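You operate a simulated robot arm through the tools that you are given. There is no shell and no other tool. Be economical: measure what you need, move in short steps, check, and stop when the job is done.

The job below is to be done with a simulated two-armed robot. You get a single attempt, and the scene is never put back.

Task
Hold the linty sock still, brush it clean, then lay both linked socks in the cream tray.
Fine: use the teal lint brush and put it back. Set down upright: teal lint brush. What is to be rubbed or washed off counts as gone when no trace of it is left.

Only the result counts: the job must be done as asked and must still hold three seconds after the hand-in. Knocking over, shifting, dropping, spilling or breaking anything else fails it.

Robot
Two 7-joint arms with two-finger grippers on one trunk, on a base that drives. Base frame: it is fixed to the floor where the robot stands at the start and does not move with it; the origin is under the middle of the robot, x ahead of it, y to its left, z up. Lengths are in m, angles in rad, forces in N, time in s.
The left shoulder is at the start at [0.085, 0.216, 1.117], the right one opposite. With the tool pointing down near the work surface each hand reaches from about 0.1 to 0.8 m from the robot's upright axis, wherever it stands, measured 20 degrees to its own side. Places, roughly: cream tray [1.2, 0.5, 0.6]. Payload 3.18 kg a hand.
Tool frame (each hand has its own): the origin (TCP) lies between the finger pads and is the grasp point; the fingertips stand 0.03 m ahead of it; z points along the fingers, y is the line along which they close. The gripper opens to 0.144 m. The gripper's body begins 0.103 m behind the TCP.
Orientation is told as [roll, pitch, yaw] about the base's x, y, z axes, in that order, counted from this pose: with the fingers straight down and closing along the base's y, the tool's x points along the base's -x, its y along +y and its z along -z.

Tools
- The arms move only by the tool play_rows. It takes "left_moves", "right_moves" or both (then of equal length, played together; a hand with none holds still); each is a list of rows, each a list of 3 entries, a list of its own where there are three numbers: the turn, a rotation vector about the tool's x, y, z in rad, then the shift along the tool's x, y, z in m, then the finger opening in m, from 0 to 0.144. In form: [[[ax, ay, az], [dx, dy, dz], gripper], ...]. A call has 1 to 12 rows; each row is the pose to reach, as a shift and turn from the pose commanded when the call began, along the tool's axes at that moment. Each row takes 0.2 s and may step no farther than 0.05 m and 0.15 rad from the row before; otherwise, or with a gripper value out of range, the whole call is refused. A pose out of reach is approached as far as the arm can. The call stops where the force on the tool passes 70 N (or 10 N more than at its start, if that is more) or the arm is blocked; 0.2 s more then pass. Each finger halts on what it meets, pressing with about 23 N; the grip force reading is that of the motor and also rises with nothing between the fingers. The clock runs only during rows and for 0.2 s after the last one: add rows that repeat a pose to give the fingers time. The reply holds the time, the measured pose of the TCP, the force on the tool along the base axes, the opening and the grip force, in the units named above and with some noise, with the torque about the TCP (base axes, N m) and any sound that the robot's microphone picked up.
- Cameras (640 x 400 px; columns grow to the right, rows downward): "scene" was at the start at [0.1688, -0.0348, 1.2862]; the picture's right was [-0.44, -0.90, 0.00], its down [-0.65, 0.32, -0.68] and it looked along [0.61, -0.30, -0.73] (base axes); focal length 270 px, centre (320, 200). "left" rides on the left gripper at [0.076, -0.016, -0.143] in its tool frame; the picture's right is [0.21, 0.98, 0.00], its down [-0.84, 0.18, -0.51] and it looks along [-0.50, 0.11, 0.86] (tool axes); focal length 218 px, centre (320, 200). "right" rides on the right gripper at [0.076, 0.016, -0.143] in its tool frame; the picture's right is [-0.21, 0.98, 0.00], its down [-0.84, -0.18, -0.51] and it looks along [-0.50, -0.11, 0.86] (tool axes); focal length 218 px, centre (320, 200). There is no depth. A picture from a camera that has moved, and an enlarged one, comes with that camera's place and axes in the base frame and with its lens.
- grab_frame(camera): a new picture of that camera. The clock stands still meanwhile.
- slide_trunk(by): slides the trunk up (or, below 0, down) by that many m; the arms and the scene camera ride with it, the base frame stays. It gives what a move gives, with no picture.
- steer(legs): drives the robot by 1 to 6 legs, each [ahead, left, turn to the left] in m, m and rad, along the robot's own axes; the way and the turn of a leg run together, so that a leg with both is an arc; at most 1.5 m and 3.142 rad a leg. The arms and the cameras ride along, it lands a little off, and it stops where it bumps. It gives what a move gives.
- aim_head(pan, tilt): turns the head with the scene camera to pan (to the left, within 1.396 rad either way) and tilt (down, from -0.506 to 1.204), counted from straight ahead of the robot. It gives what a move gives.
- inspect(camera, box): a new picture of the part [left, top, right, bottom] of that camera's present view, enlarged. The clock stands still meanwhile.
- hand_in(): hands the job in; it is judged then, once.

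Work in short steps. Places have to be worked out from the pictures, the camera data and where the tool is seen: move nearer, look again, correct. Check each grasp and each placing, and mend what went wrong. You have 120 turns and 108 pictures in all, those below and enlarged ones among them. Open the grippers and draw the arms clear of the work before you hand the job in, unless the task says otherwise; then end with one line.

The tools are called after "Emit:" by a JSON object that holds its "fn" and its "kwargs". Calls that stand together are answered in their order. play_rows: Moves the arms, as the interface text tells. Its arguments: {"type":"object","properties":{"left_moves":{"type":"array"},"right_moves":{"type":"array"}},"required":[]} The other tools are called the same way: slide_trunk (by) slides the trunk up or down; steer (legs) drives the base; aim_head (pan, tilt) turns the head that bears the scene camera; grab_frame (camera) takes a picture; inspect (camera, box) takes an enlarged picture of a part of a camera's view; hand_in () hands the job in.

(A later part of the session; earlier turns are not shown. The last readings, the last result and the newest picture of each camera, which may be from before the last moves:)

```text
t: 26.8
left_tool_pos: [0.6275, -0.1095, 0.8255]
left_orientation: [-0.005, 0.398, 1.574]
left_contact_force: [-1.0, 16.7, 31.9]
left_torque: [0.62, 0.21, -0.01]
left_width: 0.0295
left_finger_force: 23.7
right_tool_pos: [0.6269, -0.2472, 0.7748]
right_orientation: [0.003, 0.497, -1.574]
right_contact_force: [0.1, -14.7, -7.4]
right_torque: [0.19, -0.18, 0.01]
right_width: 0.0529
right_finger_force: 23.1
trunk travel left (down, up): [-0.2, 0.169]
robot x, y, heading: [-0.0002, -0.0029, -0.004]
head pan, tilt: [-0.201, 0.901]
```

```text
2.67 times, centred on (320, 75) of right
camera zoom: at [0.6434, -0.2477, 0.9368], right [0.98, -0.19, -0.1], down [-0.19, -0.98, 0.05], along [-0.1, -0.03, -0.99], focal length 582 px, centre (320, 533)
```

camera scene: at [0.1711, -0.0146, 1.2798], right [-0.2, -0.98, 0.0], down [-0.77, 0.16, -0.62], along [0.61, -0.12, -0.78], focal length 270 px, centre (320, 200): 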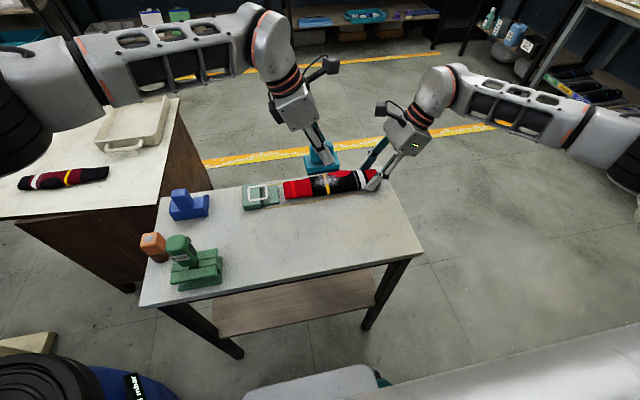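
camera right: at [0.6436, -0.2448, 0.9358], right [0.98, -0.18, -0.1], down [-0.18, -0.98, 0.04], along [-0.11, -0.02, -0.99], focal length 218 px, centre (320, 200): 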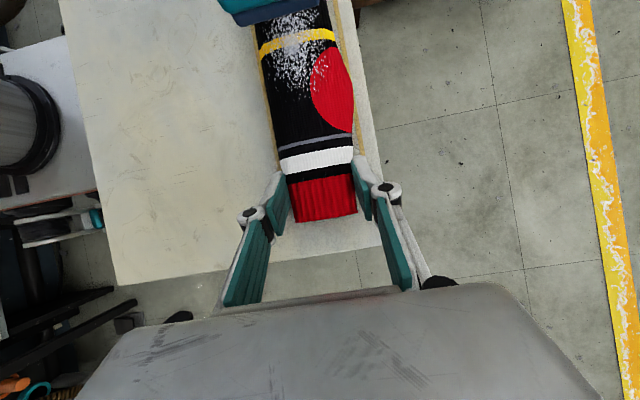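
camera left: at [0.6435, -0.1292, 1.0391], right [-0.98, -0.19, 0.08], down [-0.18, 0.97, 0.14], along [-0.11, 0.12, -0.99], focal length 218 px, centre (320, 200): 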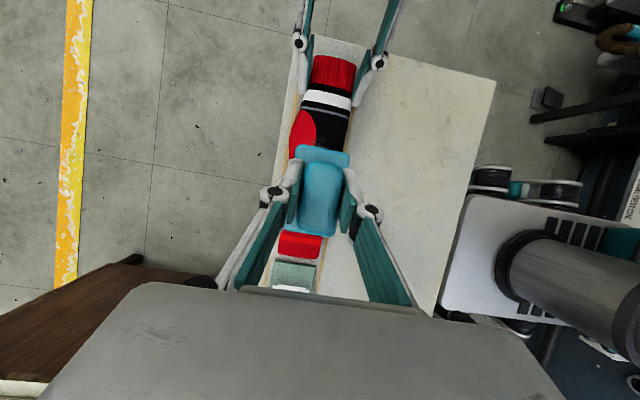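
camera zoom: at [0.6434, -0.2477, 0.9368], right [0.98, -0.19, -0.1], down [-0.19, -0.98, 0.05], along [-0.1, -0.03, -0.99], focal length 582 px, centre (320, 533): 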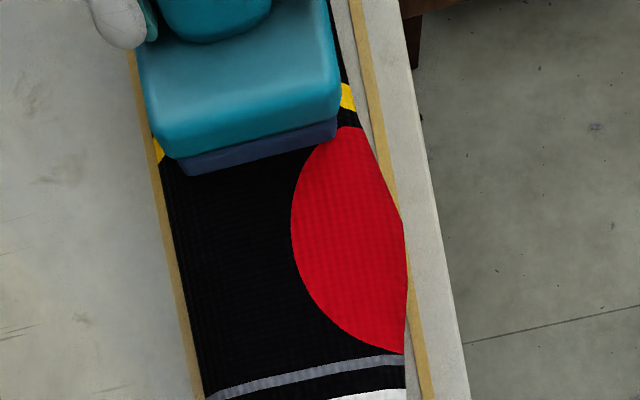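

The visible lint is gone. Lift the brush straight up and check the sock.

Emit:
{"fn": "play_rows", "kwargs": {"left_moves": [[[0, 0, 0], [0.0058, 0, -0.0138], 0.01], [[0, 0, 0], [0.0156, 0, -0.0368], 0.01], [[0, 0, 0], [0.0272, 0, -0.0645], 0.01], [[0, 0, 0], [0.0272, 0.04, -0.0645], 0.01], [[0, 0, 0], [0.0272, 0.08, -0.0645], 0.01], [[0, 0, 0], [0.0272, 0.1, -0.0645], 0.01]]}}

Emit:
{"fn": "inspect", "kwargs": {"camera": "scene", "box": [260, 130, 400, 218]}}

Emit:
{"fn": "inspect", "kwargs": {"camera": "right", "box": [200, 0, 440, 150]}}

Emit:
{"fn": "grab_frame", "kwargs": {"camera": "left"}}

```text
t: 28.2
left_tool_pos: [0.5247, -0.1134, 0.8944]
left_orientation: [-0.002, 0.4, 1.568]
left_contact_force: [0.7, -0.3, -0.7]
left_torque: [0.0, -0.01, 0.0]
left_width: 0.0295
left_finger_force: 23.0
right_tool_pos: [0.625, -0.2424, 0.776]
right_orientation: [-0.002, 0.501, -1.57]
right_contact_force: [-0.4, 1.7, 6.8]
right_torque: [0.24, -0.16, 0.06]
right_width: 0.0528
right_finger_force: 23.3
trunk travel left (down, up): [-0.2, 0.169]
robot x, y, heading: [0.0006, -0.0003, 0.001]
head pan, tilt: [-0.201, 0.901]
```

```text
4.55 times, centred on (330, 174) of scene
camera zoom: at [0.1706, -0.0144, 1.2799], right [-0.2, -0.98, 0.0], down [-0.77, 0.16, -0.62], along [0.61, -0.12, -0.78], focal length 1226 px, centre (274, 318)
```

zoom: 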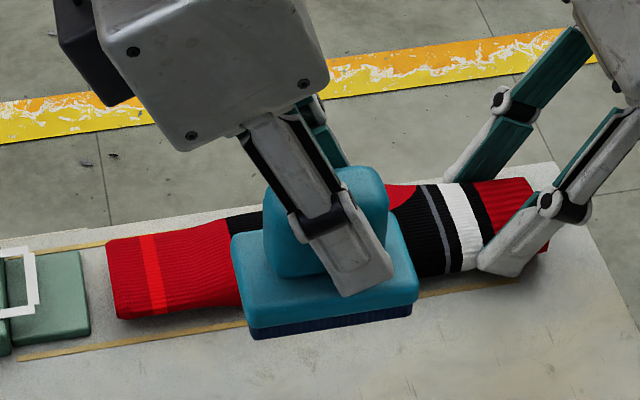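

```text
2.67 times, centred on (320, 75) of right
camera zoom: at [0.6432, -0.2444, 0.9366], right [0.98, -0.18, -0.1], down [-0.18, -0.98, 0.04], along [-0.11, -0.02, -0.99], focal length 582 px, centre (320, 533)
```

zoom: 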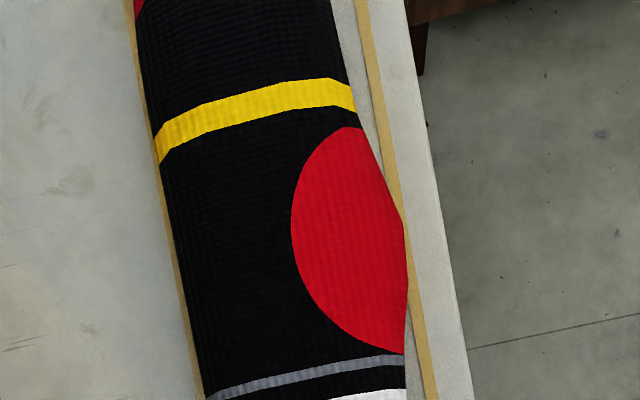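

```text
72 pictures are left
camera left: at [0.5418, -0.1279, 1.0553], right [-0.98, -0.19, 0.08], down [-0.18, 0.97, 0.14], along [-0.1, 0.12, -0.99], focal length 218 px, centre (320, 200)
```

left: 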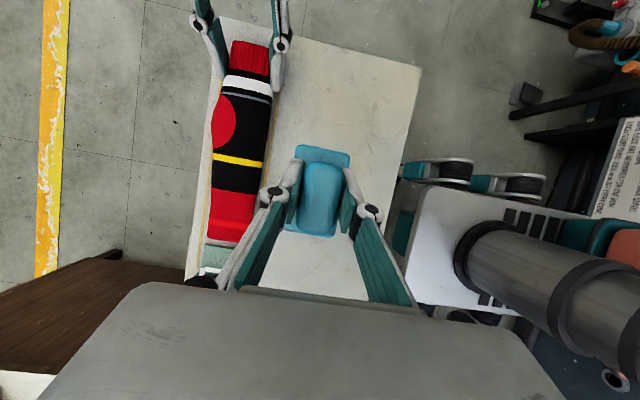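

The sock is clean all over and the brush hasn't slipped. Carry the brush back to its spot (TCP 0.478,-0.103) and lower it.

Emit:
{"fn": "play_rows", "kwargs": {"left_moves": [[[0, 0, 0], [-0.005, 0.025, 0.005], 0.01], [[0, 0, 0], [-0.012, 0.0467, 0.015], 0.01], [[0, 0, 0], [-0.0332, 0.0467, 0.0511], 0.01], [[0, 0, 0], [-0.041, 0.0467, 0.0696], 0.01], [[0, 0, 0], [-0.0449, 0.0467, 0.0788], 0.01], [[0, 0, 0], [-0.0462, 0.0467, 0.0819], 0.01], [[0, 0, 0], [-0.0462, 0.0467, 0.0819], 0.01]]}}

Emit:
{"fn": "inspect", "kwargs": {"camera": "scene", "box": [270, 180, 390, 255]}}

```text
t: 29.8
left_tool_pos: [0.4782, -0.1028, 0.8001]
left_orientation: [-0.002, 0.4, 1.569]
left_contact_force: [0.0, 0.1, -0.8]
left_torque: [0.04, 0.0, 0.02]
left_width: 0.0296
left_finger_force: 23.0
right_tool_pos: [0.6249, -0.2436, 0.7765]
right_orientation: [-0.001, 0.5, -1.571]
right_contact_force: [-1.6, -0.4, 9.3]
right_torque: [0.08, -0.03, 0.09]
right_width: 0.0531
right_finger_force: 22.9
trunk travel left (down, up): [-0.2, 0.169]
robot x, y, heading: [0.0032, -0.0008, -0.002]
head pan, tilt: [-0.201, 0.901]
```

```text
5.33 times, centred on (330, 218) of scene
camera zoom: at [0.1703, -0.0145, 1.2799], right [-0.2, -0.98, 0.0], down [-0.77, 0.16, -0.62], along [0.61, -0.12, -0.78], focal length 1439 px, centre (267, 107)
```

zoom: 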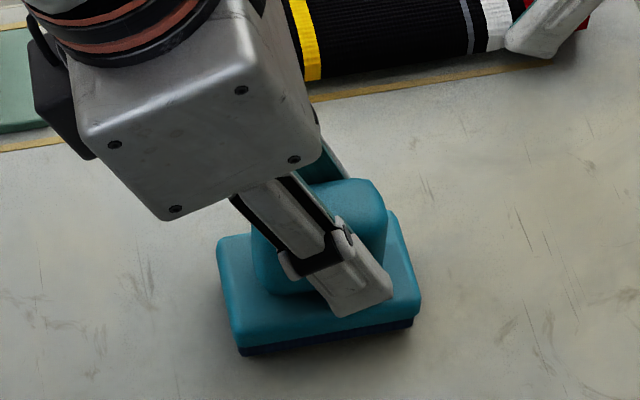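

Just short of contact; lower in 1–3 mm steps until the table is felt.

Emit:
{"fn": "play_rows", "kwargs": {"left_moves": [[[0, 0, 0], [-0.0006, 0, 0.0014], 0.01], [[0, 0, 0], [-0.0012, 0, 0.0028], 0.01], [[0, 0, 0], [-0.0012, 0, 0.0028], 0.01]]}}

```text
t: 30.6
left_tool_pos: [0.4802, -0.1031, 0.7979]
left_orientation: [-0.003, 0.402, 1.569]
left_contact_force: [-1.4, 0.5, 2.5]
left_torque: [0.14, 0.03, 0.01]
left_width: 0.0297
left_finger_force: 22.6
right_tool_pos: [0.6258, -0.2428, 0.7751]
right_orientation: [-0.001, 0.501, -1.57]
right_contact_force: [-0.5, -0.7, 7.2]
right_torque: [0.08, -0.06, 0.04]
right_width: 0.053
right_finger_force: 23.0
trunk travel left (down, up): [-0.2, 0.169]
robot x, y, heading: [0.0014, -0.0021, -0.003]
head pan, tilt: [-0.201, 0.901]
```

Contact felt. Open and withdraw straight up.

Emit:
{"fn": "play_rows", "kwargs": {"left_moves": [[[0, 0, 0], [0, 0, 0], 0.05], [[0, 0, 0], [0, 0, 0], 0.08], [[0, 0, 0], [0, 0, 0], 0.08], [[0, 0, 0], [0.0117, 0, -0.0276], 0.08], [[0, 0, 0], [0.0272, 0, -0.0645], 0.08], [[0, 0, 0], [0.043, 0, -0.101], 0.08]]}}

Emit:
{"fn": "grab_frame", "kwargs": {"camera": "left"}}

Emit:
{"fn": "inspect", "kwargs": {"camera": "scene", "box": [230, 150, 410, 262]}}

```text
t: 32.0
left_tool_pos: [0.4787, -0.1034, 0.9068]
left_orientation: [0.0, 0.401, 1.568]
left_contact_force: [-0.1, 0.0, -0.2]
left_torque: [-0.05, 0.01, -0.04]
left_width: 0.08
left_finger_force: 0.1
right_tool_pos: [0.625, -0.2425, 0.7755]
right_orientation: [-0.002, 0.501, -1.571]
right_contact_force: [-1.1, -0.7, 8.9]
right_torque: [0.05, -0.07, 0.09]
right_width: 0.0528
right_finger_force: 22.9
trunk travel left (down, up): [-0.2, 0.169]
robot x, y, heading: [-0.0021, -0.0013, -0.002]
head pan, tilt: [-0.201, 0.901]
```

```text
70 pictures are left
camera left: at [0.4966, -0.1176, 1.0673], right [-0.98, -0.19, 0.08], down [-0.18, 0.97, 0.14], along [-0.1, 0.12, -0.99], focal length 218 px, centre (320, 200)
```

left: 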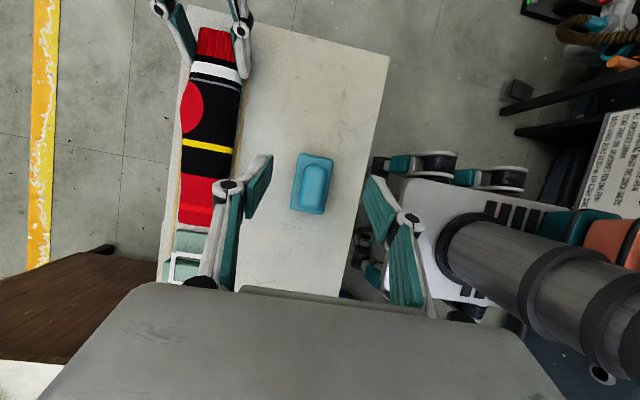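

```text
3.56 times, centred on (320, 206) of scene
camera zoom: at [0.1705, -0.0145, 1.2799], right [-0.2, -0.98, 0.0], down [-0.77, 0.16, -0.62], along [0.61, -0.12, -0.78], focal length 959 px, centre (320, 179)
```

zoom: 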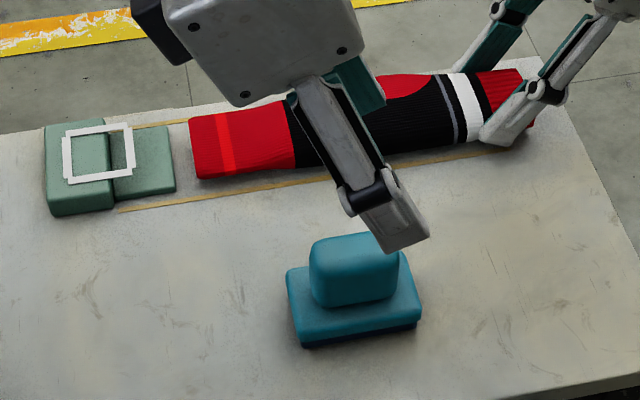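

Brush is back upright in its place. Before transporting, I look around for driving space: left toward the drum/tray table, and right.

Emit:
{"fn": "aim_head", "kwargs": {"pan": 0.9, "tilt": 0.7}}

Emit:
{"fn": "grab_frame", "kwargs": {"camera": "scene"}}

Emit:
{"fn": "aim_head", "kwargs": {"pan": -0.9, "tilt": 0.6}}

Emit:
{"fn": "grab_frame", "kwargs": {"camera": "scene"}}

Emit:
{"fn": "aim_head", "kwargs": {"pan": 0.3, "tilt": 0.4}}

Emit:
{"fn": "grab_frame", "kwargs": {"camera": "scene"}}

```text
t: 33.4
left_tool_pos: [0.4796, -0.1026, 0.906]
left_orientation: [0.0, 0.403, 1.569]
left_contact_force: [-0.1, -0.4, -0.2]
left_torque: [-0.04, -0.03, 0.01]
left_width: 0.08
left_finger_force: 0.1
right_tool_pos: [0.6257, -0.2437, 0.7755]
right_orientation: [-0.002, 0.502, -1.57]
right_contact_force: [-0.3, 0.2, 7.9]
right_torque: [0.09, -0.06, 0.04]
right_width: 0.053
right_finger_force: 22.8
trunk travel left (down, up): [-0.2, 0.169]
robot x, y, heading: [-0.0006, 0.0047, 0.003]
head pan, tilt: [0.901, 0.7]
```

```text
68 pictures are left
camera scene: at [0.1493, 0.0671, 1.296], right [0.78, -0.62, 0.0], down [-0.4, -0.5, -0.76], along [0.48, 0.6, -0.64], focal length 270 px, centre (320, 200)
```

scene: 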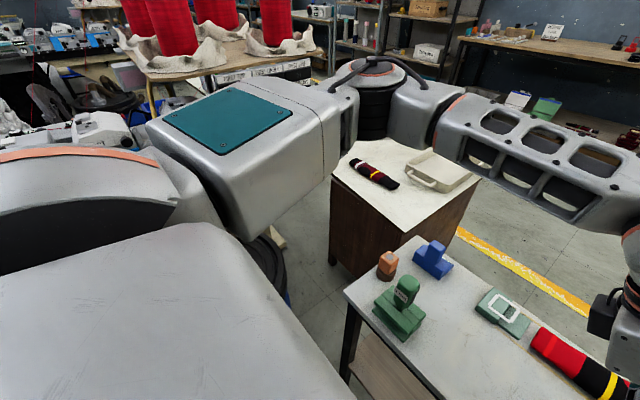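

```text
t: 35.2
left_tool_pos: [0.48, -0.1029, 0.9051]
left_orientation: [0.001, 0.402, 1.57]
left_contact_force: [0.0, -0.2, -0.4]
left_torque: [0.0, 0.0, 0.01]
left_width: 0.0801
left_finger_force: 0.0
right_tool_pos: [0.6258, -0.242, 0.7746]
right_orientation: [-0.002, 0.501, -1.57]
right_contact_force: [-1.2, -0.5, 5.9]
right_torque: [0.1, -0.1, 0.08]
right_width: 0.0531
right_finger_force: 23.1
trunk travel left (down, up): [-0.2, 0.169]
robot x, y, heading: [-0.001, -0.0012, 0.007]
head pan, tilt: [-0.901, 0.6]
```

```text
67 pictures are left
camera scene: at [0.1515, -0.0686, 1.3046], right [-0.78, -0.62, 0.0], down [-0.35, 0.44, -0.83], along [0.51, -0.65, -0.56], focal length 270 px, centre (320, 200)
```

scene: 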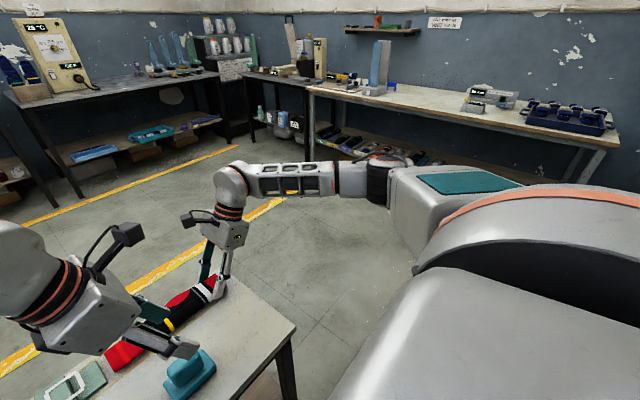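

```text
t: 36.6
left_tool_pos: [0.4801, -0.1032, 0.9053]
left_orientation: [-0.001, 0.404, 1.568]
left_contact_force: [-0.1, -0.7, -0.7]
left_torque: [0.03, -0.02, 0.01]
left_width: 0.0798
left_finger_force: 0.1
right_tool_pos: [0.626, -0.2426, 0.7747]
right_orientation: [-0.002, 0.5, -1.571]
right_contact_force: [0.1, 0.5, 5.6]
right_torque: [0.06, -0.04, 0.02]
right_width: 0.0531
right_finger_force: 23.3
trunk travel left (down, up): [-0.2, 0.169]
robot x, y, heading: [0.0022, 0.0013, 0.002]
head pan, tilt: [0.3, 0.4]
```

```text
66 pictures are left
camera scene: at [0.1852, 0.0279, 1.3229], right [0.29, -0.96, 0.0], down [-0.37, -0.12, -0.92], along [0.88, 0.27, -0.39], focal length 270 px, centre (320, 200)
```

scene: 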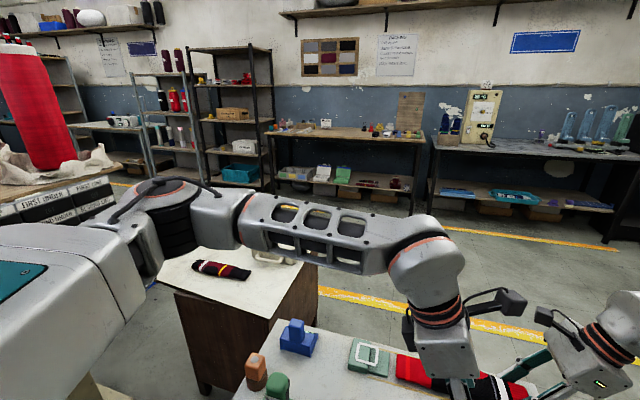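

There's ample free floor to the right and beyond the table, so I'll approach the tray from its open right side. First the right hand releases the cuff and withdraws along its axis.

Emit:
{"fn": "play_rows", "kwargs": {"right_moves": [[[0, 0, 0], [0, 0, 0], 0.07], [[0, 0, 0], [0, 0, 0], 0.1], [[0, 0, 0], [0, 0, 0], 0.1], [[0, 0, 0], [0.01, 0, -0.03], 0.1], [[0, 0, 0], [0.02, 0, -0.07], 0.1], [[0, 0, 0], [0.02, 0, -0.115], 0.1], [[0, 0, 0], [0.02, 0, -0.16], 0.1], [[0, 0, 0], [0.02, 0, -0.2], 0.1], [[0, 0, 0], [0.02, -0.05, -0.2], 0.1], [[0, 0, 0], [0.02, -0.1, -0.2], 0.1]]}}

Emit:
{"fn": "play_rows", "kwargs": {"left_moves": [[[0, 0, 0], [0.008, -0.037, 0.003], 0.1], [[0, 0, 0], [0.015, -0.074, 0.006], 0.1], [[0, 0, 0], [0.027, -0.111, 0.01], 0.1], [[0, 0, 0], [0.0387, -0.147, 0.0163], 0.1], [[0, 0, 0], [0.0387, -0.147, 0.0163], 0.1]]}}

Emit:
{"fn": "grab_frame", "kwargs": {"camera": "left"}}

```text
t: 38.8
left_tool_pos: [0.4804, -0.1027, 0.9058]
left_orientation: [-0.002, 0.4, 1.568]
left_contact_force: [0.6, -1.2, 0.4]
left_torque: [0.04, -0.01, -0.01]
left_width: 0.08
left_finger_force: 0.0
right_tool_pos: [0.5242, -0.3225, 0.964]
right_orientation: [-0.001, 0.502, -1.571]
right_contact_force: [0.1, -0.4, -0.1]
right_torque: [-0.05, -0.06, -0.01]
right_width: 0.1
right_finger_force: 0.0
trunk travel left (down, up): [-0.2, 0.169]
robot x, y, heading: [0.0022, 0.001, 0.001]
head pan, tilt: [0.3, 0.4]
```

```text
t: 40.0
left_tool_pos: [0.6252, -0.1437, 0.9067]
left_orientation: [-0.001, 0.4, 1.568]
left_contact_force: [-0.3, 1.1, -0.2]
left_torque: [-0.02, -0.02, -0.01]
left_width: 0.1
left_finger_force: 0.1
right_tool_pos: [0.5247, -0.321, 0.9614]
right_orientation: [-0.003, 0.501, -1.57]
right_contact_force: [0.5, 0.0, -0.1]
right_torque: [0.03, 0.0, 0.02]
right_width: 0.1
right_finger_force: 0.1
trunk travel left (down, up): [-0.2, 0.169]
robot x, y, heading: [0.0031, -0.0031, -0.004]
head pan, tilt: [0.3, 0.4]
```

```text
65 pictures are left
camera left: at [0.6417, -0.1587, 1.0671], right [-0.98, -0.19, 0.08], down [-0.18, 0.97, 0.14], along [-0.11, 0.12, -0.99], focal length 218 px, centre (320, 200)
```

left: 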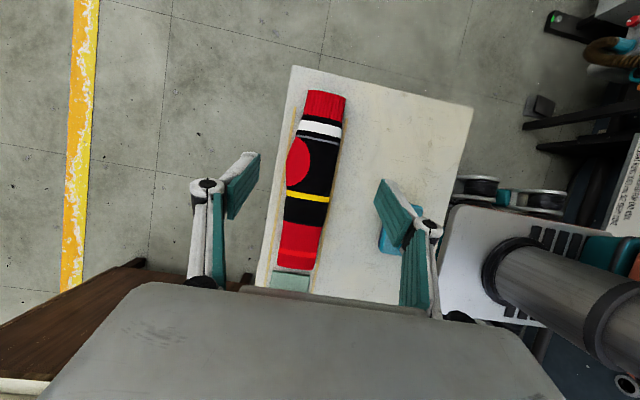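

The sock lies along y, centred under the left fingers. Descend and close at mid-sock.

Emit:
{"fn": "play_rows", "kwargs": {"left_moves": [[[0, 0, 0], [-0.017, 0, 0.0402], 0.1], [[0, 0, 0], [-0.034, 0, 0.0804], 0.1], [[0, 0, 0], [-0.045, 0, 0.1064], 0.1], [[0, 0, 0], [-0.051, 0, 0.1206], 0.1], [[0, 0, 0], [-0.051, 0, 0.1206], 0.08], [[0, 0, 0], [-0.051, 0, 0.1206], 0.06], [[0, 0, 0], [-0.051, 0, 0.1206], 0.04], [[0, 0, 0], [-0.051, 0, 0.1206], 0.02], [[0, 0, 0], [-0.051, 0, 0.1206], 0.02]]}}

Emit:
{"fn": "grab_frame", "kwargs": {"camera": "left"}}

```text
t: 42.0
left_tool_pos: [0.6254, -0.1459, 0.7744]
left_orientation: [-0.001, 0.402, 1.569]
left_contact_force: [0.8, 0.8, 0.4]
left_torque: [0.01, -0.01, 0.0]
left_width: 0.0529
left_finger_force: 23.4
right_tool_pos: [0.5251, -0.3222, 0.9623]
right_orientation: [-0.001, 0.501, -1.57]
right_contact_force: [-0.7, 0.3, -0.1]
right_torque: [-0.01, 0.02, -0.03]
right_width: 0.1
right_finger_force: 0.0
trunk travel left (down, up): [-0.2, 0.169]
robot x, y, heading: [-0.0007, 0.0027, 0.004]
head pan, tilt: [0.3, 0.4]
```

```text
64 pictures are left
camera left: at [0.6426, -0.1606, 0.9363], right [-0.98, -0.19, 0.08], down [-0.18, 0.97, 0.14], along [-0.11, 0.12, -0.99], focal length 218 px, centre (320, 200)
```

left: 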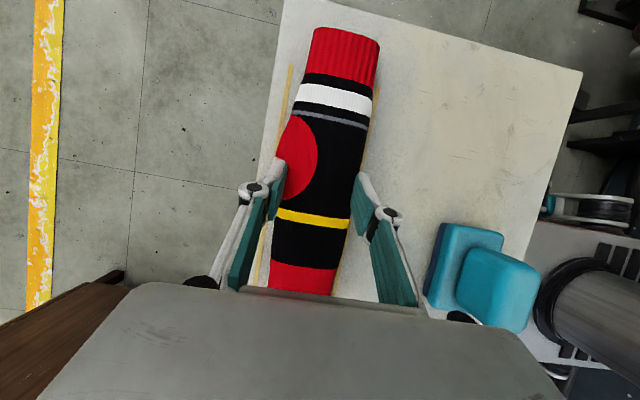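

Gripped (0.053 m). Lift slowly and check, retracting the right hand a bit too.

Emit:
{"fn": "play_rows", "kwargs": {"left_moves": [[[0, 0, 0], [0.0097, 0, -0.023], 0.01], [[0, 0, 0], [0.0233, 0, -0.0553], 0.01], [[0, 0, 0], [0.0389, 0, -0.0921], 0.01], [[0, 0, 0], [0.0583, 0, -0.138], 0.01], [[0, 0, 0], [0.0778, 0, -0.1842], 0.01], [[0, 0, 0], [0.0778, 0.04, -0.1842], 0.01], [[0, 0, 0], [0.0778, 0.08, -0.1842], 0.01], [[0, 0, 0], [0.0778, 0.1, -0.1842], 0.01]], "right_moves": [[[0, 0, 0], [0, 0, 0], 0.1], [[0, 0, 0], [0, 0, -0.04], 0.1], [[0, 0, 0], [0, -0.03, -0.08], 0.1], [[0, 0, 0], [0, -0.06, -0.1], 0.1], [[0, 0, 0], [0, -0.09, -0.1], 0.1], [[0, 0, 0], [0, -0.12, -0.1], 0.1], [[0, 0, 0], [0, -0.14, -0.1], 0.1], [[0, 0, 0], [0, -0.14, -0.1], 0.1]]}}

Emit:
{"fn": "grab_frame", "kwargs": {"camera": "left"}}

Emit:
{"fn": "aim_head", "kwargs": {"pan": -0.2, "tilt": 0.8}}

Emit:
{"fn": "grab_frame", "kwargs": {"camera": "scene"}}

```text
refused: row 5 steps farther than a row can; nothing moved
```

```text
63 pictures are left
camera left: at [0.6426, -0.1606, 0.9363], right [-0.98, -0.19, 0.08], down [-0.18, 0.97, 0.14], along [-0.11, 0.12, -0.99], focal length 218 px, centre (320, 200)
```

left: 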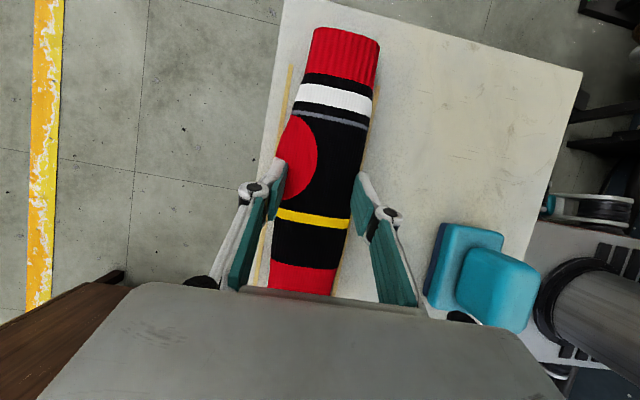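

```text
t: 42.9
left_tool_pos: [0.6251, -0.1455, 0.7757]
left_orientation: [-0.002, 0.401, 1.569]
left_contact_force: [0.3, -0.4, 0.3]
left_torque: [0.02, -0.01, 0.02]
left_width: 0.0529
left_finger_force: 23.1
right_tool_pos: [0.5238, -0.322, 0.9619]
right_orientation: [-0.001, 0.501, -1.57]
right_contact_force: [0.5, 0.1, -0.4]
right_torque: [-0.02, 0.0, -0.02]
right_width: 0.0999
right_finger_force: 0.1
trunk travel left (down, up): [-0.2, 0.169]
robot x, y, heading: [0.0002, 0.0018, 0.0]
head pan, tilt: [-0.201, 0.799]
```

```text
62 pictures are left
camera scene: at [0.1762, -0.0156, 1.2877], right [-0.2, -0.98, 0.0], down [-0.7, 0.14, -0.7], along [0.68, -0.14, -0.72], focal length 270 px, centre (320, 200)
```

scene: 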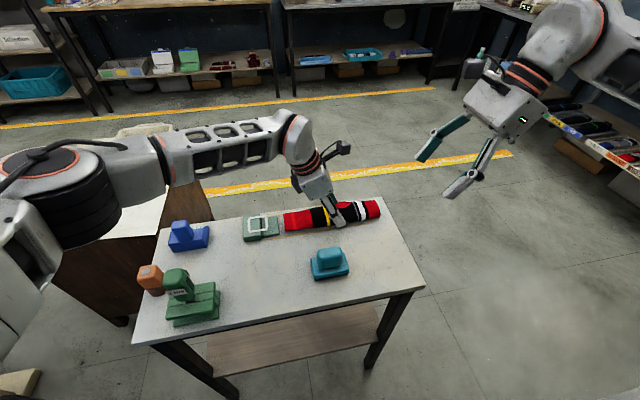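

One row was over the step limit by a hair; replay with smaller steps.

Emit:
{"fn": "play_rows", "kwargs": {"left_moves": [[[0, 0, 0], [0.0097, 0, -0.023], 0.01], [[0, 0, 0], [0.0233, 0, -0.0553], 0.01], [[0, 0, 0], [0.0389, 0, -0.0921], 0.01], [[0, 0, 0], [0.0545, 0, -0.129], 0.01], [[0, 0, 0], [0.0661, 0, -0.1566], 0.01], [[0, 0, 0], [0.0778, 0, -0.1842], 0.01], [[0, 0, 0], [0.0778, 0.04, -0.1842], 0.01], [[0, 0, 0], [0.0778, 0.08, -0.1842], 0.01], [[0, 0, 0], [0.0778, 0.1, -0.1842], 0.01]], "right_moves": [[[0, 0, 0], [0, 0, 0], 0.1], [[0, 0, 0], [0, 0, -0.03], 0.1], [[0, 0, 0], [0, -0.03, -0.06], 0.1], [[0, 0, 0], [0, -0.06, -0.08], 0.1], [[0, 0, 0], [0, -0.09, -0.1], 0.1], [[0, 0, 0], [0, -0.12, -0.1], 0.1], [[0, 0, 0], [0, -0.14, -0.1], 0.1], [[0, 0, 0], [0, -0.14, -0.1], 0.1], [[0, 0, 0], [0, -0.14, -0.1], 0.1]]}}

Emit:
{"fn": "grab_frame", "kwargs": {"camera": "scene"}}

Emit:
{"fn": "grab_frame", "kwargs": {"camera": "left"}}

```text
t: 44.9
left_tool_pos: [0.5262, -0.1466, 0.9759]
left_orientation: [-0.001, 0.403, 1.568]
left_contact_force: [1.1, -0.4, 0.1]
left_torque: [0.0, -0.02, -0.03]
left_width: 0.053
left_finger_force: 23.2
right_tool_pos: [0.3842, -0.3697, 1.0481]
right_orientation: [-0.003, 0.501, -1.573]
right_contact_force: [-0.3, -0.2, -0.4]
right_torque: [0.0, -0.02, 0.01]
right_width: 0.0997
right_finger_force: 0.1
trunk travel left (down, up): [-0.2, 0.169]
robot x, y, heading: [-0.0023, -0.0015, -0.002]
head pan, tilt: [-0.201, 0.799]
```

```text
61 pictures are left
camera scene: at [0.176, -0.0157, 1.2877], right [-0.2, -0.98, 0.0], down [-0.7, 0.14, -0.7], along [0.68, -0.14, -0.72], focal length 270 px, centre (320, 200)
```

scene: 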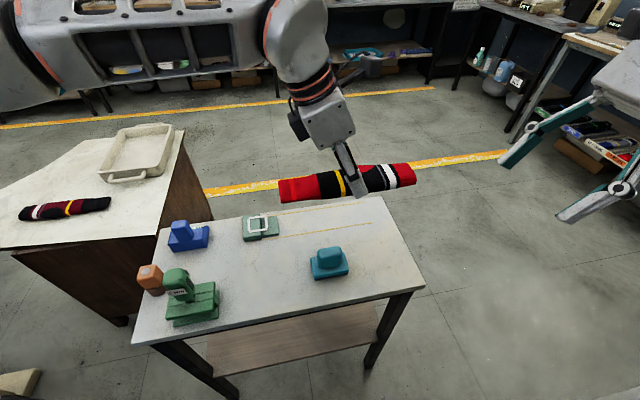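

```text
60 pictures are left
camera left: at [0.5451, -0.1605, 1.1373], right [-0.98, -0.19, 0.08], down [-0.18, 0.97, 0.14], along [-0.11, 0.12, -0.99], focal length 218 px, centre (320, 200)
```

left: 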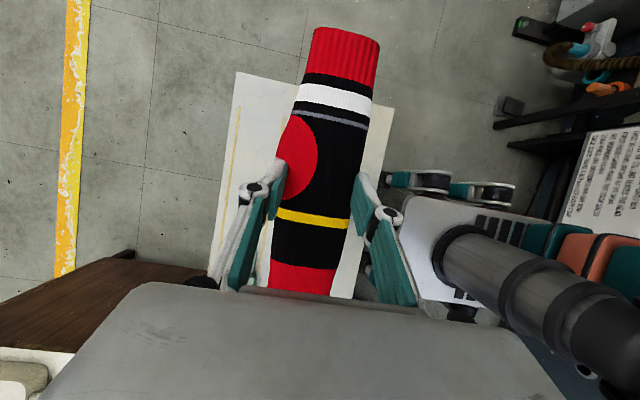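

The clean sock is held firmly. Check the floor to the right before driving.

Emit:
{"fn": "aim_head", "kwargs": {"pan": -1.39, "tilt": 0.8}}

Emit:
{"fn": "grab_frame", "kwargs": {"camera": "scene"}}

```text
t: 46.3
left_tool_pos: [0.528, -0.1461, 0.976]
left_orientation: [0.002, 0.401, 1.568]
left_contact_force: [0.3, 0.1, -0.1]
left_torque: [-0.01, -0.01, -0.02]
left_width: 0.053
left_finger_force: 23.0
right_tool_pos: [0.3842, -0.3695, 1.0485]
right_orientation: [-0.002, 0.5, -1.57]
right_contact_force: [-0.1, -0.9, -0.3]
right_torque: [-0.02, -0.01, -0.01]
right_width: 0.1
right_finger_force: 0.1
trunk travel left (down, up): [-0.2, 0.169]
robot x, y, heading: [-0.0007, 0.002, -0.002]
head pan, tilt: [-1.389, 0.799]
```

```text
59 pictures are left
camera scene: at [0.1118, -0.0789, 1.2877], right [-0.98, -0.18, 0.0], down [-0.13, 0.7, -0.7], along [0.13, -0.69, -0.72], focal length 270 px, centre (320, 200)
```

scene: 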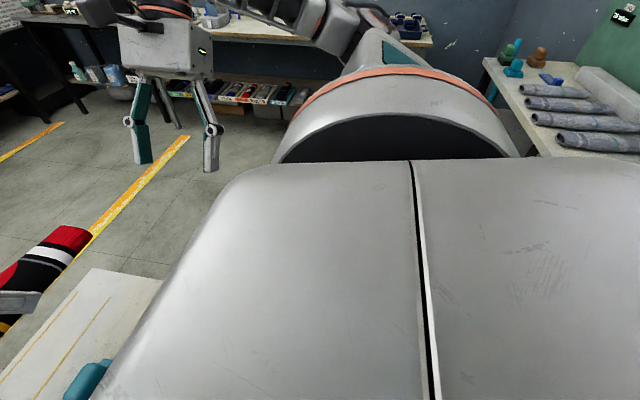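

Floor is clear. Drive right 0.8, ahead 1.15, keeping clear of the table.

Emit:
{"fn": "steer", "kwargs": {"legs": [[0, -0.8, 0], [1.15, 0, 0]]}}

Emit:
{"fn": "aim_head", "kwargs": {"pan": 1.0, "tilt": 0.6}}

Emit:
{"fn": "grab_frame", "kwargs": {"camera": "scene"}}

```text
t: 59.1
left_tool_pos: [1.6659, -0.9471, 0.9772]
left_orientation: [-0.001, 0.399, 1.572]
left_contact_force: [-0.6, 0.9, -0.8]
left_torque: [0.03, 0.04, 0.04]
left_width: 0.0527
left_finger_force: 23.1
right_tool_pos: [1.5215, -1.172, 1.0492]
right_orientation: [-0.002, 0.503, -1.569]
right_contact_force: [-0.3, -0.7, 0.1]
right_torque: [0.02, 0.01, -0.02]
right_width: 0.0998
right_finger_force: 0.0
trunk travel left (down, up): [-0.2, 0.169]
robot x, y, heading: [1.1354, -0.8055, 0.003]
head pan, tilt: [-1.389, 0.799]
```

```text
t: 61.3
left_tool_pos: [1.6643, -0.9475, 0.9775]
left_orientation: [0.0, 0.401, 1.572]
left_contact_force: [-0.1, -0.5, 0.1]
left_torque: [-0.05, 0.05, 0.0]
left_width: 0.0527
left_finger_force: 22.8
right_tool_pos: [1.5221, -1.1721, 1.0481]
right_orientation: [-0.002, 0.5, -1.568]
right_contact_force: [-0.5, -0.6, -0.8]
right_torque: [0.02, 0.01, 0.02]
right_width: 0.0999
right_finger_force: 0.1
trunk travel left (down, up): [-0.2, 0.169]
robot x, y, heading: [1.1354, -0.804, -0.0]
head pan, tilt: [1.0, 0.6]
```

```text
58 pictures are left
camera scene: at [1.281, -0.728, 1.3045], right [0.84, -0.54, 0.0], down [-0.3, -0.48, -0.83], along [0.44, 0.7, -0.56], focal length 270 px, centre (320, 200)
```

scene: 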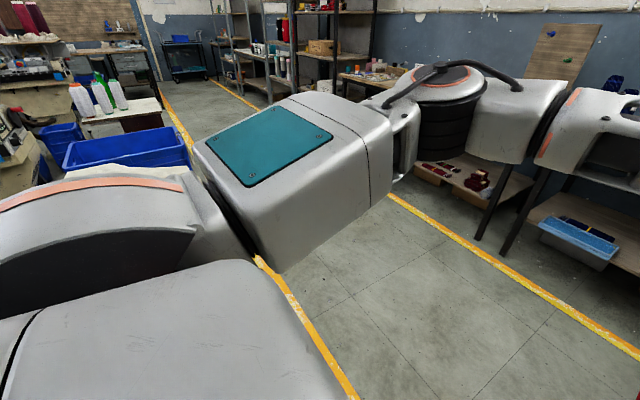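

Turn left 90° here on open floor, then look ahead.

Emit:
{"fn": "steer", "kwargs": {"legs": [[0, 0, 1.571]]}}

Emit:
{"fn": "aim_head", "kwargs": {"pan": 0.1, "tilt": 0.6}}

Emit:
{"fn": "grab_frame", "kwargs": {"camera": "scene"}}

```text
t: 65.6
left_tool_pos: [1.2693, -0.271, 0.9773]
left_orientation: [-0.001, 0.401, -3.118]
left_contact_force: [1.2, -0.7, 0.0]
left_torque: [-0.01, -0.02, 0.0]
left_width: 0.0528
left_finger_force: 23.4
right_tool_pos: [1.4972, -0.4093, 1.0482]
right_orientation: [-0.001, 0.5, 0.024]
right_contact_force: [-0.2, 0.4, 0.1]
right_torque: [0.01, 0.01, 0.0]
right_width: 0.0998
right_finger_force: 0.1
trunk travel left (down, up): [-0.2, 0.169]
robot x, y, heading: [1.1375, -0.8043, 1.594]
head pan, tilt: [1.0, 0.6]
```

```text
t: 66.8
left_tool_pos: [1.2679, -0.2716, 0.9752]
left_orientation: [0.0, 0.4, -3.12]
left_contact_force: [0.4, -0.5, 0.8]
left_torque: [0.05, 0.01, 0.02]
left_width: 0.0532
left_finger_force: 23.5
right_tool_pos: [1.4968, -0.4098, 1.0497]
right_orientation: [0.0, 0.501, 0.025]
right_contact_force: [0.5, -0.1, -0.8]
right_torque: [-0.02, 0.0, 0.03]
right_width: 0.1
right_finger_force: 0.1
trunk travel left (down, up): [-0.2, 0.169]
robot x, y, heading: [1.1382, -0.8037, 1.592]
head pan, tilt: [0.099, 0.6]
```

```text
57 pictures are left
camera scene: at [1.1244, -0.6195, 1.3045], right [0.99, 0.12, 0.0], down [0.07, -0.56, -0.83], along [-0.1, 0.82, -0.56], focal length 270 px, centre (320, 200)
```

scene: 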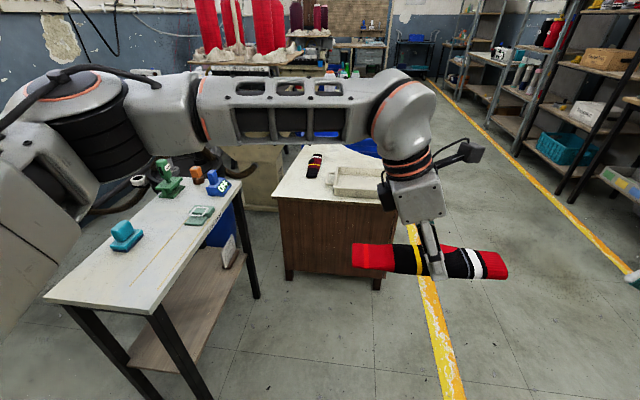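

The tray and other sock are ahead on the cabinet, tray's long side across my view. Advance 0.5 m and look again.

Emit:
{"fn": "steer", "kwargs": {"legs": [[0.5, 0, -0.02]]}}

Emit:
{"fn": "aim_head", "kwargs": {"pan": 0.15, "tilt": 0.75}}

Emit:
{"fn": "grab_frame", "kwargs": {"camera": "scene"}}

Emit:
{"fn": "grab_frame", "kwargs": {"camera": "left"}}

```text
t: 69.7
left_tool_pos: [1.2728, 0.2223, 0.976]
left_orientation: [0.001, 0.4, -3.138]
left_contact_force: [0.1, 0.5, -0.4]
left_torque: [-0.03, -0.01, -0.01]
left_width: 0.0529
left_finger_force: 23.2
right_tool_pos: [1.4977, 0.0797, 1.049]
right_orientation: [-0.001, 0.5, 0.004]
right_contact_force: [-0.6, -0.1, -0.2]
right_torque: [-0.03, 0.02, 0.03]
right_width: 0.0998
right_finger_force: 0.1
trunk travel left (down, up): [-0.2, 0.169]
robot x, y, heading: [1.1272, -0.3073, 1.572]
head pan, tilt: [0.099, 0.6]
```

```text
t: 70.4
left_tool_pos: [1.2716, 0.2222, 0.9762]
left_orientation: [-0.001, 0.4, -3.137]
left_contact_force: [-0.2, 1.1, -0.2]
left_torque: [0.02, -0.02, -0.01]
left_width: 0.0529
left_finger_force: 22.6
right_tool_pos: [1.4972, 0.0789, 1.0493]
right_orientation: [-0.002, 0.502, 0.004]
right_contact_force: [0.2, -0.6, 0.3]
right_torque: [-0.04, 0.01, 0.0]
right_width: 0.0998
right_finger_force: 0.0
trunk travel left (down, up): [-0.2, 0.169]
robot x, y, heading: [1.1289, -0.3044, 1.574]
head pan, tilt: [0.15, 0.75]
```

```text
56 pictures are left
camera scene: at [1.1172, -0.1293, 1.2917], right [0.99, 0.15, 0.0], down [0.11, -0.67, -0.73], along [-0.11, 0.72, -0.68], focal length 270 px, centre (320, 200)
```

scene: 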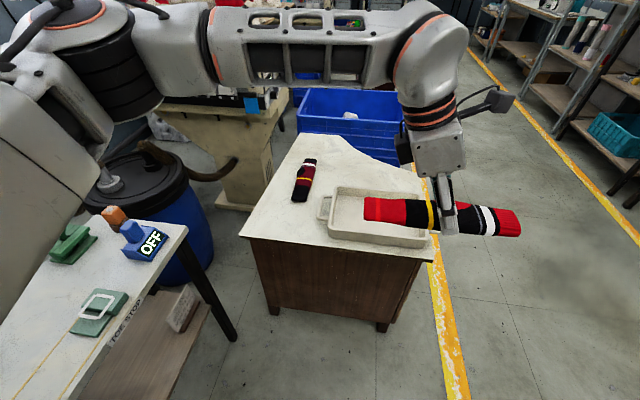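

```text
55 pictures are left
camera left: at [1.2881, 0.2388, 1.1371], right [0.19, -0.98, 0.08], down [-0.97, -0.18, 0.14], along [-0.12, -0.11, -0.99], focal length 218 px, centre (320, 200)
```

left: 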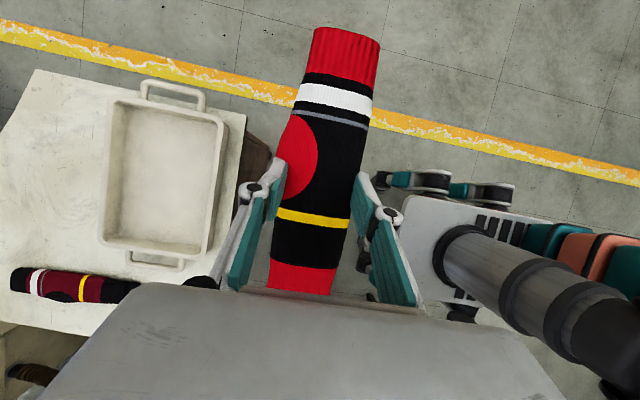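

Excellent view: the tray rim spans about x 1.06–1.355, y 0.41–0.63 and the sock is ~0.25 long, so alignment matters. Zoom in for precise inner dimensions.

Emit:
{"fn": "inspect", "kwargs": {"camera": "left", "box": [0, 60, 256, 310]}}

Emit:
{"fn": "inspect", "kwargs": {"camera": "scene", "box": [240, 130, 480, 280]}}

```text
1.60 times, centred on (128, 185) of left
camera zoom: at [1.2881, 0.2388, 1.1371], right [0.19, -0.98, 0.08], down [-0.97, -0.18, 0.14], along [-0.12, -0.11, -0.99], focal length 349 px, centre (627, 224)
```

zoom: 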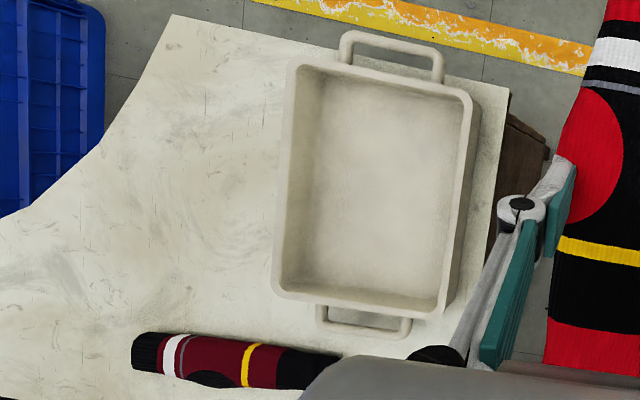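

```text
2.67 times, centred on (360, 205) of scene
camera zoom: at [1.1172, -0.1293, 1.2917], right [0.99, 0.15, 0.0], down [0.11, -0.67, -0.73], along [-0.11, 0.72, -0.68], focal length 720 px, centre (213, 187)
```

zoom: 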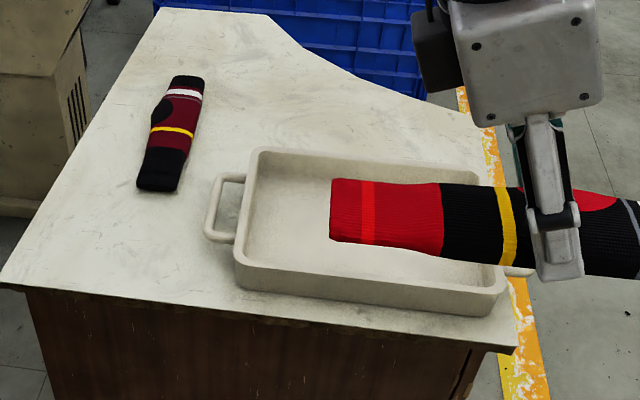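

Tray outer about 0.30×0.22 m, centre ≈(1.203,0.526), table top ≈0.6; sock ≈0.245 long fits along x. Drive 0.32 m closer so both tray and second sock are in reach.

Emit:
{"fn": "steer", "kwargs": {"legs": [[0.32, 0, 0]]}}

Emit:
{"fn": "grab_frame", "kwargs": {"camera": "left"}}

Emit:
{"fn": "grab_frame", "kwargs": {"camera": "scene"}}

```text
t: 72.5
left_tool_pos: [1.2677, 0.537, 0.9756]
left_orientation: [0.0, 0.399, -3.135]
left_contact_force: [0.5, 0.0, 0.4]
left_torque: [-0.03, -0.01, -0.01]
left_width: 0.0529
left_finger_force: 22.7
right_tool_pos: [1.4932, 0.3943, 1.049]
right_orientation: [-0.002, 0.501, 0.007]
right_contact_force: [0.6, 0.3, 0.5]
right_torque: [-0.02, 0.06, 0.01]
right_width: 0.0998
right_finger_force: 0.0
trunk travel left (down, up): [-0.2, 0.169]
robot x, y, heading: [1.127, 0.0043, 1.585]
head pan, tilt: [0.15, 0.75]
```

```text
52 pictures are left
camera left: at [1.2837, 0.5539, 1.1369], right [0.2, -0.98, 0.08], down [-0.97, -0.19, 0.14], along [-0.12, -0.11, -0.99], focal length 218 px, centre (320, 200)
```

left: 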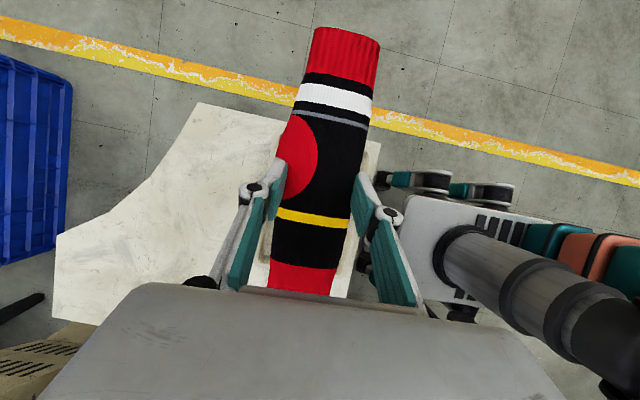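

```text
51 pictures are left
camera scene: at [1.1143, 0.1853, 1.2916], right [0.99, 0.16, 0.0], down [0.11, -0.67, -0.73], along [-0.12, 0.72, -0.68], focal length 270 px, centre (320, 200)
```

scene: 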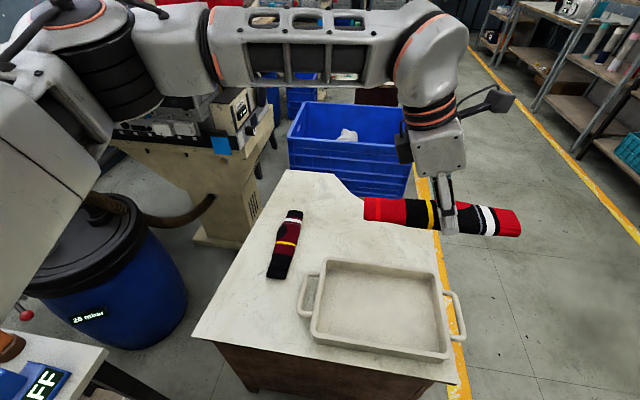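

Unobstructed view: tray rim x 1.06–1.351, y 0.417–0.622. I bring the sock over its nearer half (TCP ≈ (1.212,0.483)) and lower to z≈0.80 first.

Emit:
{"fn": "play_rows", "kwargs": {"left_moves": [[[0, 0, 0], [-0.026, 0.0265, -0.011], 0.01], [[0, 0, 0], [-0.052, 0.053, -0.022], 0.01], [[0, 0, 0], [-0.0676, 0.053, 0.0148], 0.01], [[0, 0, 0], [-0.0831, 0.053, 0.0517], 0.01], [[0, 0, 0], [-0.0987, 0.053, 0.0885], 0.01], [[0, 0, 0], [-0.1182, 0.053, 0.1346], 0.01], [[0, 0, 0], [-0.1182, 0.053, 0.1346], 0.01]]}}

Emit:
{"fn": "grab_frame", "kwargs": {"camera": "left"}}

Emit:
{"fn": "grab_frame", "kwargs": {"camera": "scene"}}

```text
t: 74.1
left_tool_pos: [1.2114, 0.481, 0.8063]
left_orientation: [0.0, 0.402, -3.134]
left_contact_force: [-0.8, -0.1, -1.1]
left_torque: [0.0, 0.01, -0.02]
left_width: 0.0529
left_finger_force: 23.2
right_tool_pos: [1.4935, 0.3944, 1.0489]
right_orientation: [-0.001, 0.5, 0.009]
right_contact_force: [-1.1, -0.3, 1.1]
right_torque: [0.02, 0.01, 0.0]
right_width: 0.1001
right_finger_force: 0.0
trunk travel left (down, up): [-0.2, 0.169]
robot x, y, heading: [1.1285, 0.0048, 1.578]
head pan, tilt: [0.15, 0.75]
```

```text
50 pictures are left
camera left: at [1.2272, 0.4977, 0.9675], right [0.2, -0.98, 0.08], down [-0.97, -0.19, 0.14], along [-0.12, -0.11, -0.99], focal length 218 px, centre (320, 200)
```

left: 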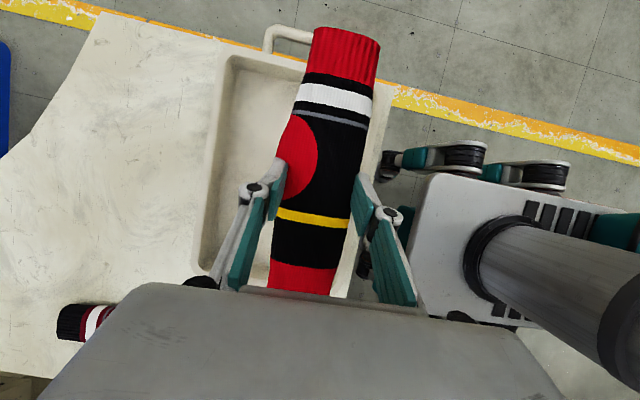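

```text
49 pictures are left
camera scene: at [1.1144, 0.1842, 1.2919], right [0.99, 0.16, 0.0], down [0.11, -0.67, -0.73], along [-0.12, 0.72, -0.68], focal length 270 px, centre (320, 200)
```

scene: 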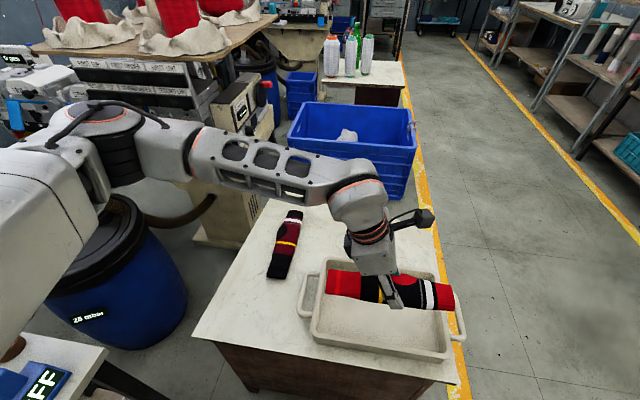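

Well aligned with the tray. Lower to z≈0.70 and inspect clearance.

Emit:
{"fn": "play_rows", "kwargs": {"left_moves": [[[0, 0, 0], [-0.0138, 0, 0.0327], 0.01], [[0, 0, 0], [-0.0276, 0, 0.0654], 0.01], [[0, 0, 0], [-0.0414, 0, 0.0981], 0.01], [[0, 0, 0], [-0.0414, 0, 0.0981], 0.01]]}}

Emit:
{"fn": "inspect", "kwargs": {"camera": "scene", "box": [270, 240, 500, 380]}}

Emit:
{"fn": "grab_frame", "kwargs": {"camera": "left"}}

```text
t: 75.1
left_tool_pos: [1.2118, 0.4837, 0.6983]
left_orientation: [-0.003, 0.399, -3.137]
left_contact_force: [0.4, 0.1, -0.3]
left_torque: [-0.03, 0.03, 0.0]
left_width: 0.053
left_finger_force: 22.8
right_tool_pos: [1.4935, 0.3944, 1.0499]
right_orientation: [0.0, 0.502, 0.009]
right_contact_force: [0.1, 0.0, 0.6]
right_torque: [0.03, -0.02, 0.03]
right_width: 0.0999
right_finger_force: 0.2
trunk travel left (down, up): [-0.2, 0.169]
robot x, y, heading: [1.1291, 0.0059, 1.583]
head pan, tilt: [0.15, 0.75]
```

```text
2.78 times, centred on (385, 310) of scene
camera zoom: at [1.1143, 0.1844, 1.2918], right [0.99, 0.16, 0.0], down [0.11, -0.67, -0.73], along [-0.12, 0.72, -0.68], focal length 751 px, centre (139, -106)
```

zoom: 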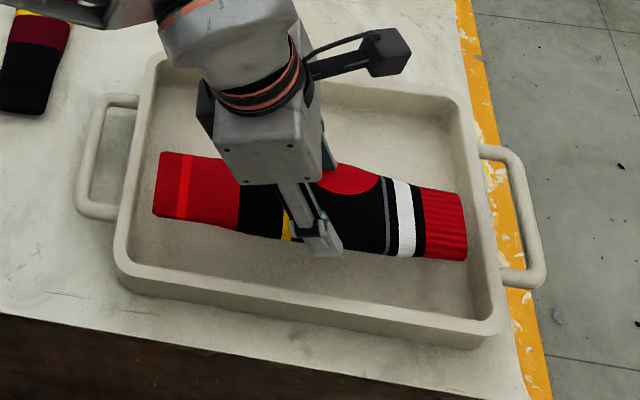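

```text
47 pictures are left
camera left: at [1.2272, 0.5009, 0.8596], right [0.2, -0.98, 0.08], down [-0.97, -0.19, 0.14], along [-0.12, -0.11, -0.99], focal length 218 px, centre (320, 200)
```

left: 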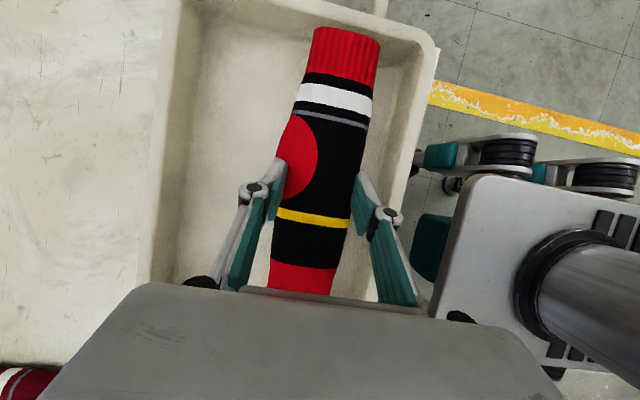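

The sock is over the floor of the tray with clearance all around. Lower until it touches.

Emit:
{"fn": "play_rows", "kwargs": {"left_moves": [[[0, 0, 0], [-0.0062, 0.003, 0.0147], 0.01], [[0, 0, 0], [-0.0117, 0.006, 0.0276], 0.01], [[0, 0, 0], [-0.014, 0.006, 0.0332], 0.01], [[0, 0, 0], [-0.014, 0.006, 0.0332], 0.01]]}}

```text
t: 76.1
left_tool_pos: [1.2142, 0.4775, 0.6627]
left_orientation: [-0.001, 0.401, -3.135]
left_contact_force: [0.7, -0.1, 0.1]
left_torque: [-0.02, 0.03, -0.02]
left_width: 0.053
left_finger_force: 22.3
right_tool_pos: [1.4932, 0.3952, 1.0486]
right_orientation: [-0.002, 0.501, 0.007]
right_contact_force: [0.0, 0.9, -0.5]
right_torque: [-0.04, 0.01, -0.01]
right_width: 0.1001
right_finger_force: 0.0
trunk travel left (down, up): [-0.2, 0.169]
robot x, y, heading: [1.1287, 0.0075, 1.579]
head pan, tilt: [0.15, 0.75]
```

Not touching yet at 0.663; a few mm more.

Emit:
{"fn": "play_rows", "kwargs": {"left_moves": [[[0, 0, 0], [-0.0016, 0, 0.0037], 0.01], [[0, 0, 0], [-0.0031, 0, 0.0074], 0.01], [[0, 0, 0], [-0.0031, 0, 0.0074], 0.01]]}}

```text
t: 76.9
left_tool_pos: [1.2158, 0.4767, 0.6607]
left_orientation: [-0.006, 0.407, -3.14]
left_contact_force: [-5.6, -7.1, 37.4]
left_torque: [-0.72, -0.07, 0.03]
left_width: 0.0528
left_finger_force: 23.7
right_tool_pos: [1.4924, 0.3921, 1.051]
right_orientation: [0.003, 0.499, 0.009]
right_contact_force: [0.4, -0.3, 0.4]
right_torque: [0.0, 0.04, -0.03]
right_width: 0.0997
right_finger_force: 0.1
trunk travel left (down, up): [-0.2, 0.169]
robot x, y, heading: [1.1288, 0.0048, 1.575]
head pan, tilt: [0.15, 0.75]
```

Touching firmly. Ease up 6 mm of command, check, then open slightly.

Emit:
{"fn": "play_rows", "kwargs": {"left_moves": [[[0, 0, 0], [0.0023, 0, -0.0055], 0.01], [[0, 0, 0], [0.0023, 0, -0.0055], 0.01]]}}

Emit:
{"fn": "inspect", "kwargs": {"camera": "scene", "box": [270, 240, 500, 380]}}

```text
t: 77.5
left_tool_pos: [1.2121, 0.4766, 0.6602]
left_orientation: [-0.001, 0.397, -3.134]
left_contact_force: [2.0, 0.9, 5.7]
left_torque: [0.16, -0.51, -0.04]
left_width: 0.0527
left_finger_force: 22.8
right_tool_pos: [1.494, 0.3939, 1.0496]
right_orientation: [0.0, 0.502, 0.007]
right_contact_force: [-0.1, 0.8, 0.2]
right_torque: [-0.02, 0.0, -0.02]
right_width: 0.0997
right_finger_force: 0.1
trunk travel left (down, up): [-0.2, 0.169]
robot x, y, heading: [1.1274, 0.0045, 1.584]
head pan, tilt: [0.15, 0.75]
```

```text
2.78 times, centred on (385, 310) of scene
camera zoom: at [1.1144, 0.1848, 1.2914], right [0.99, 0.16, 0.0], down [0.11, -0.67, -0.73], along [-0.12, 0.72, -0.68], focal length 751 px, centre (139, -106)
```

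zoom: 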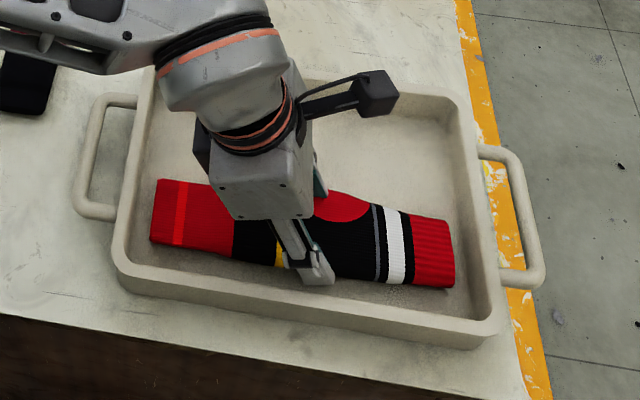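

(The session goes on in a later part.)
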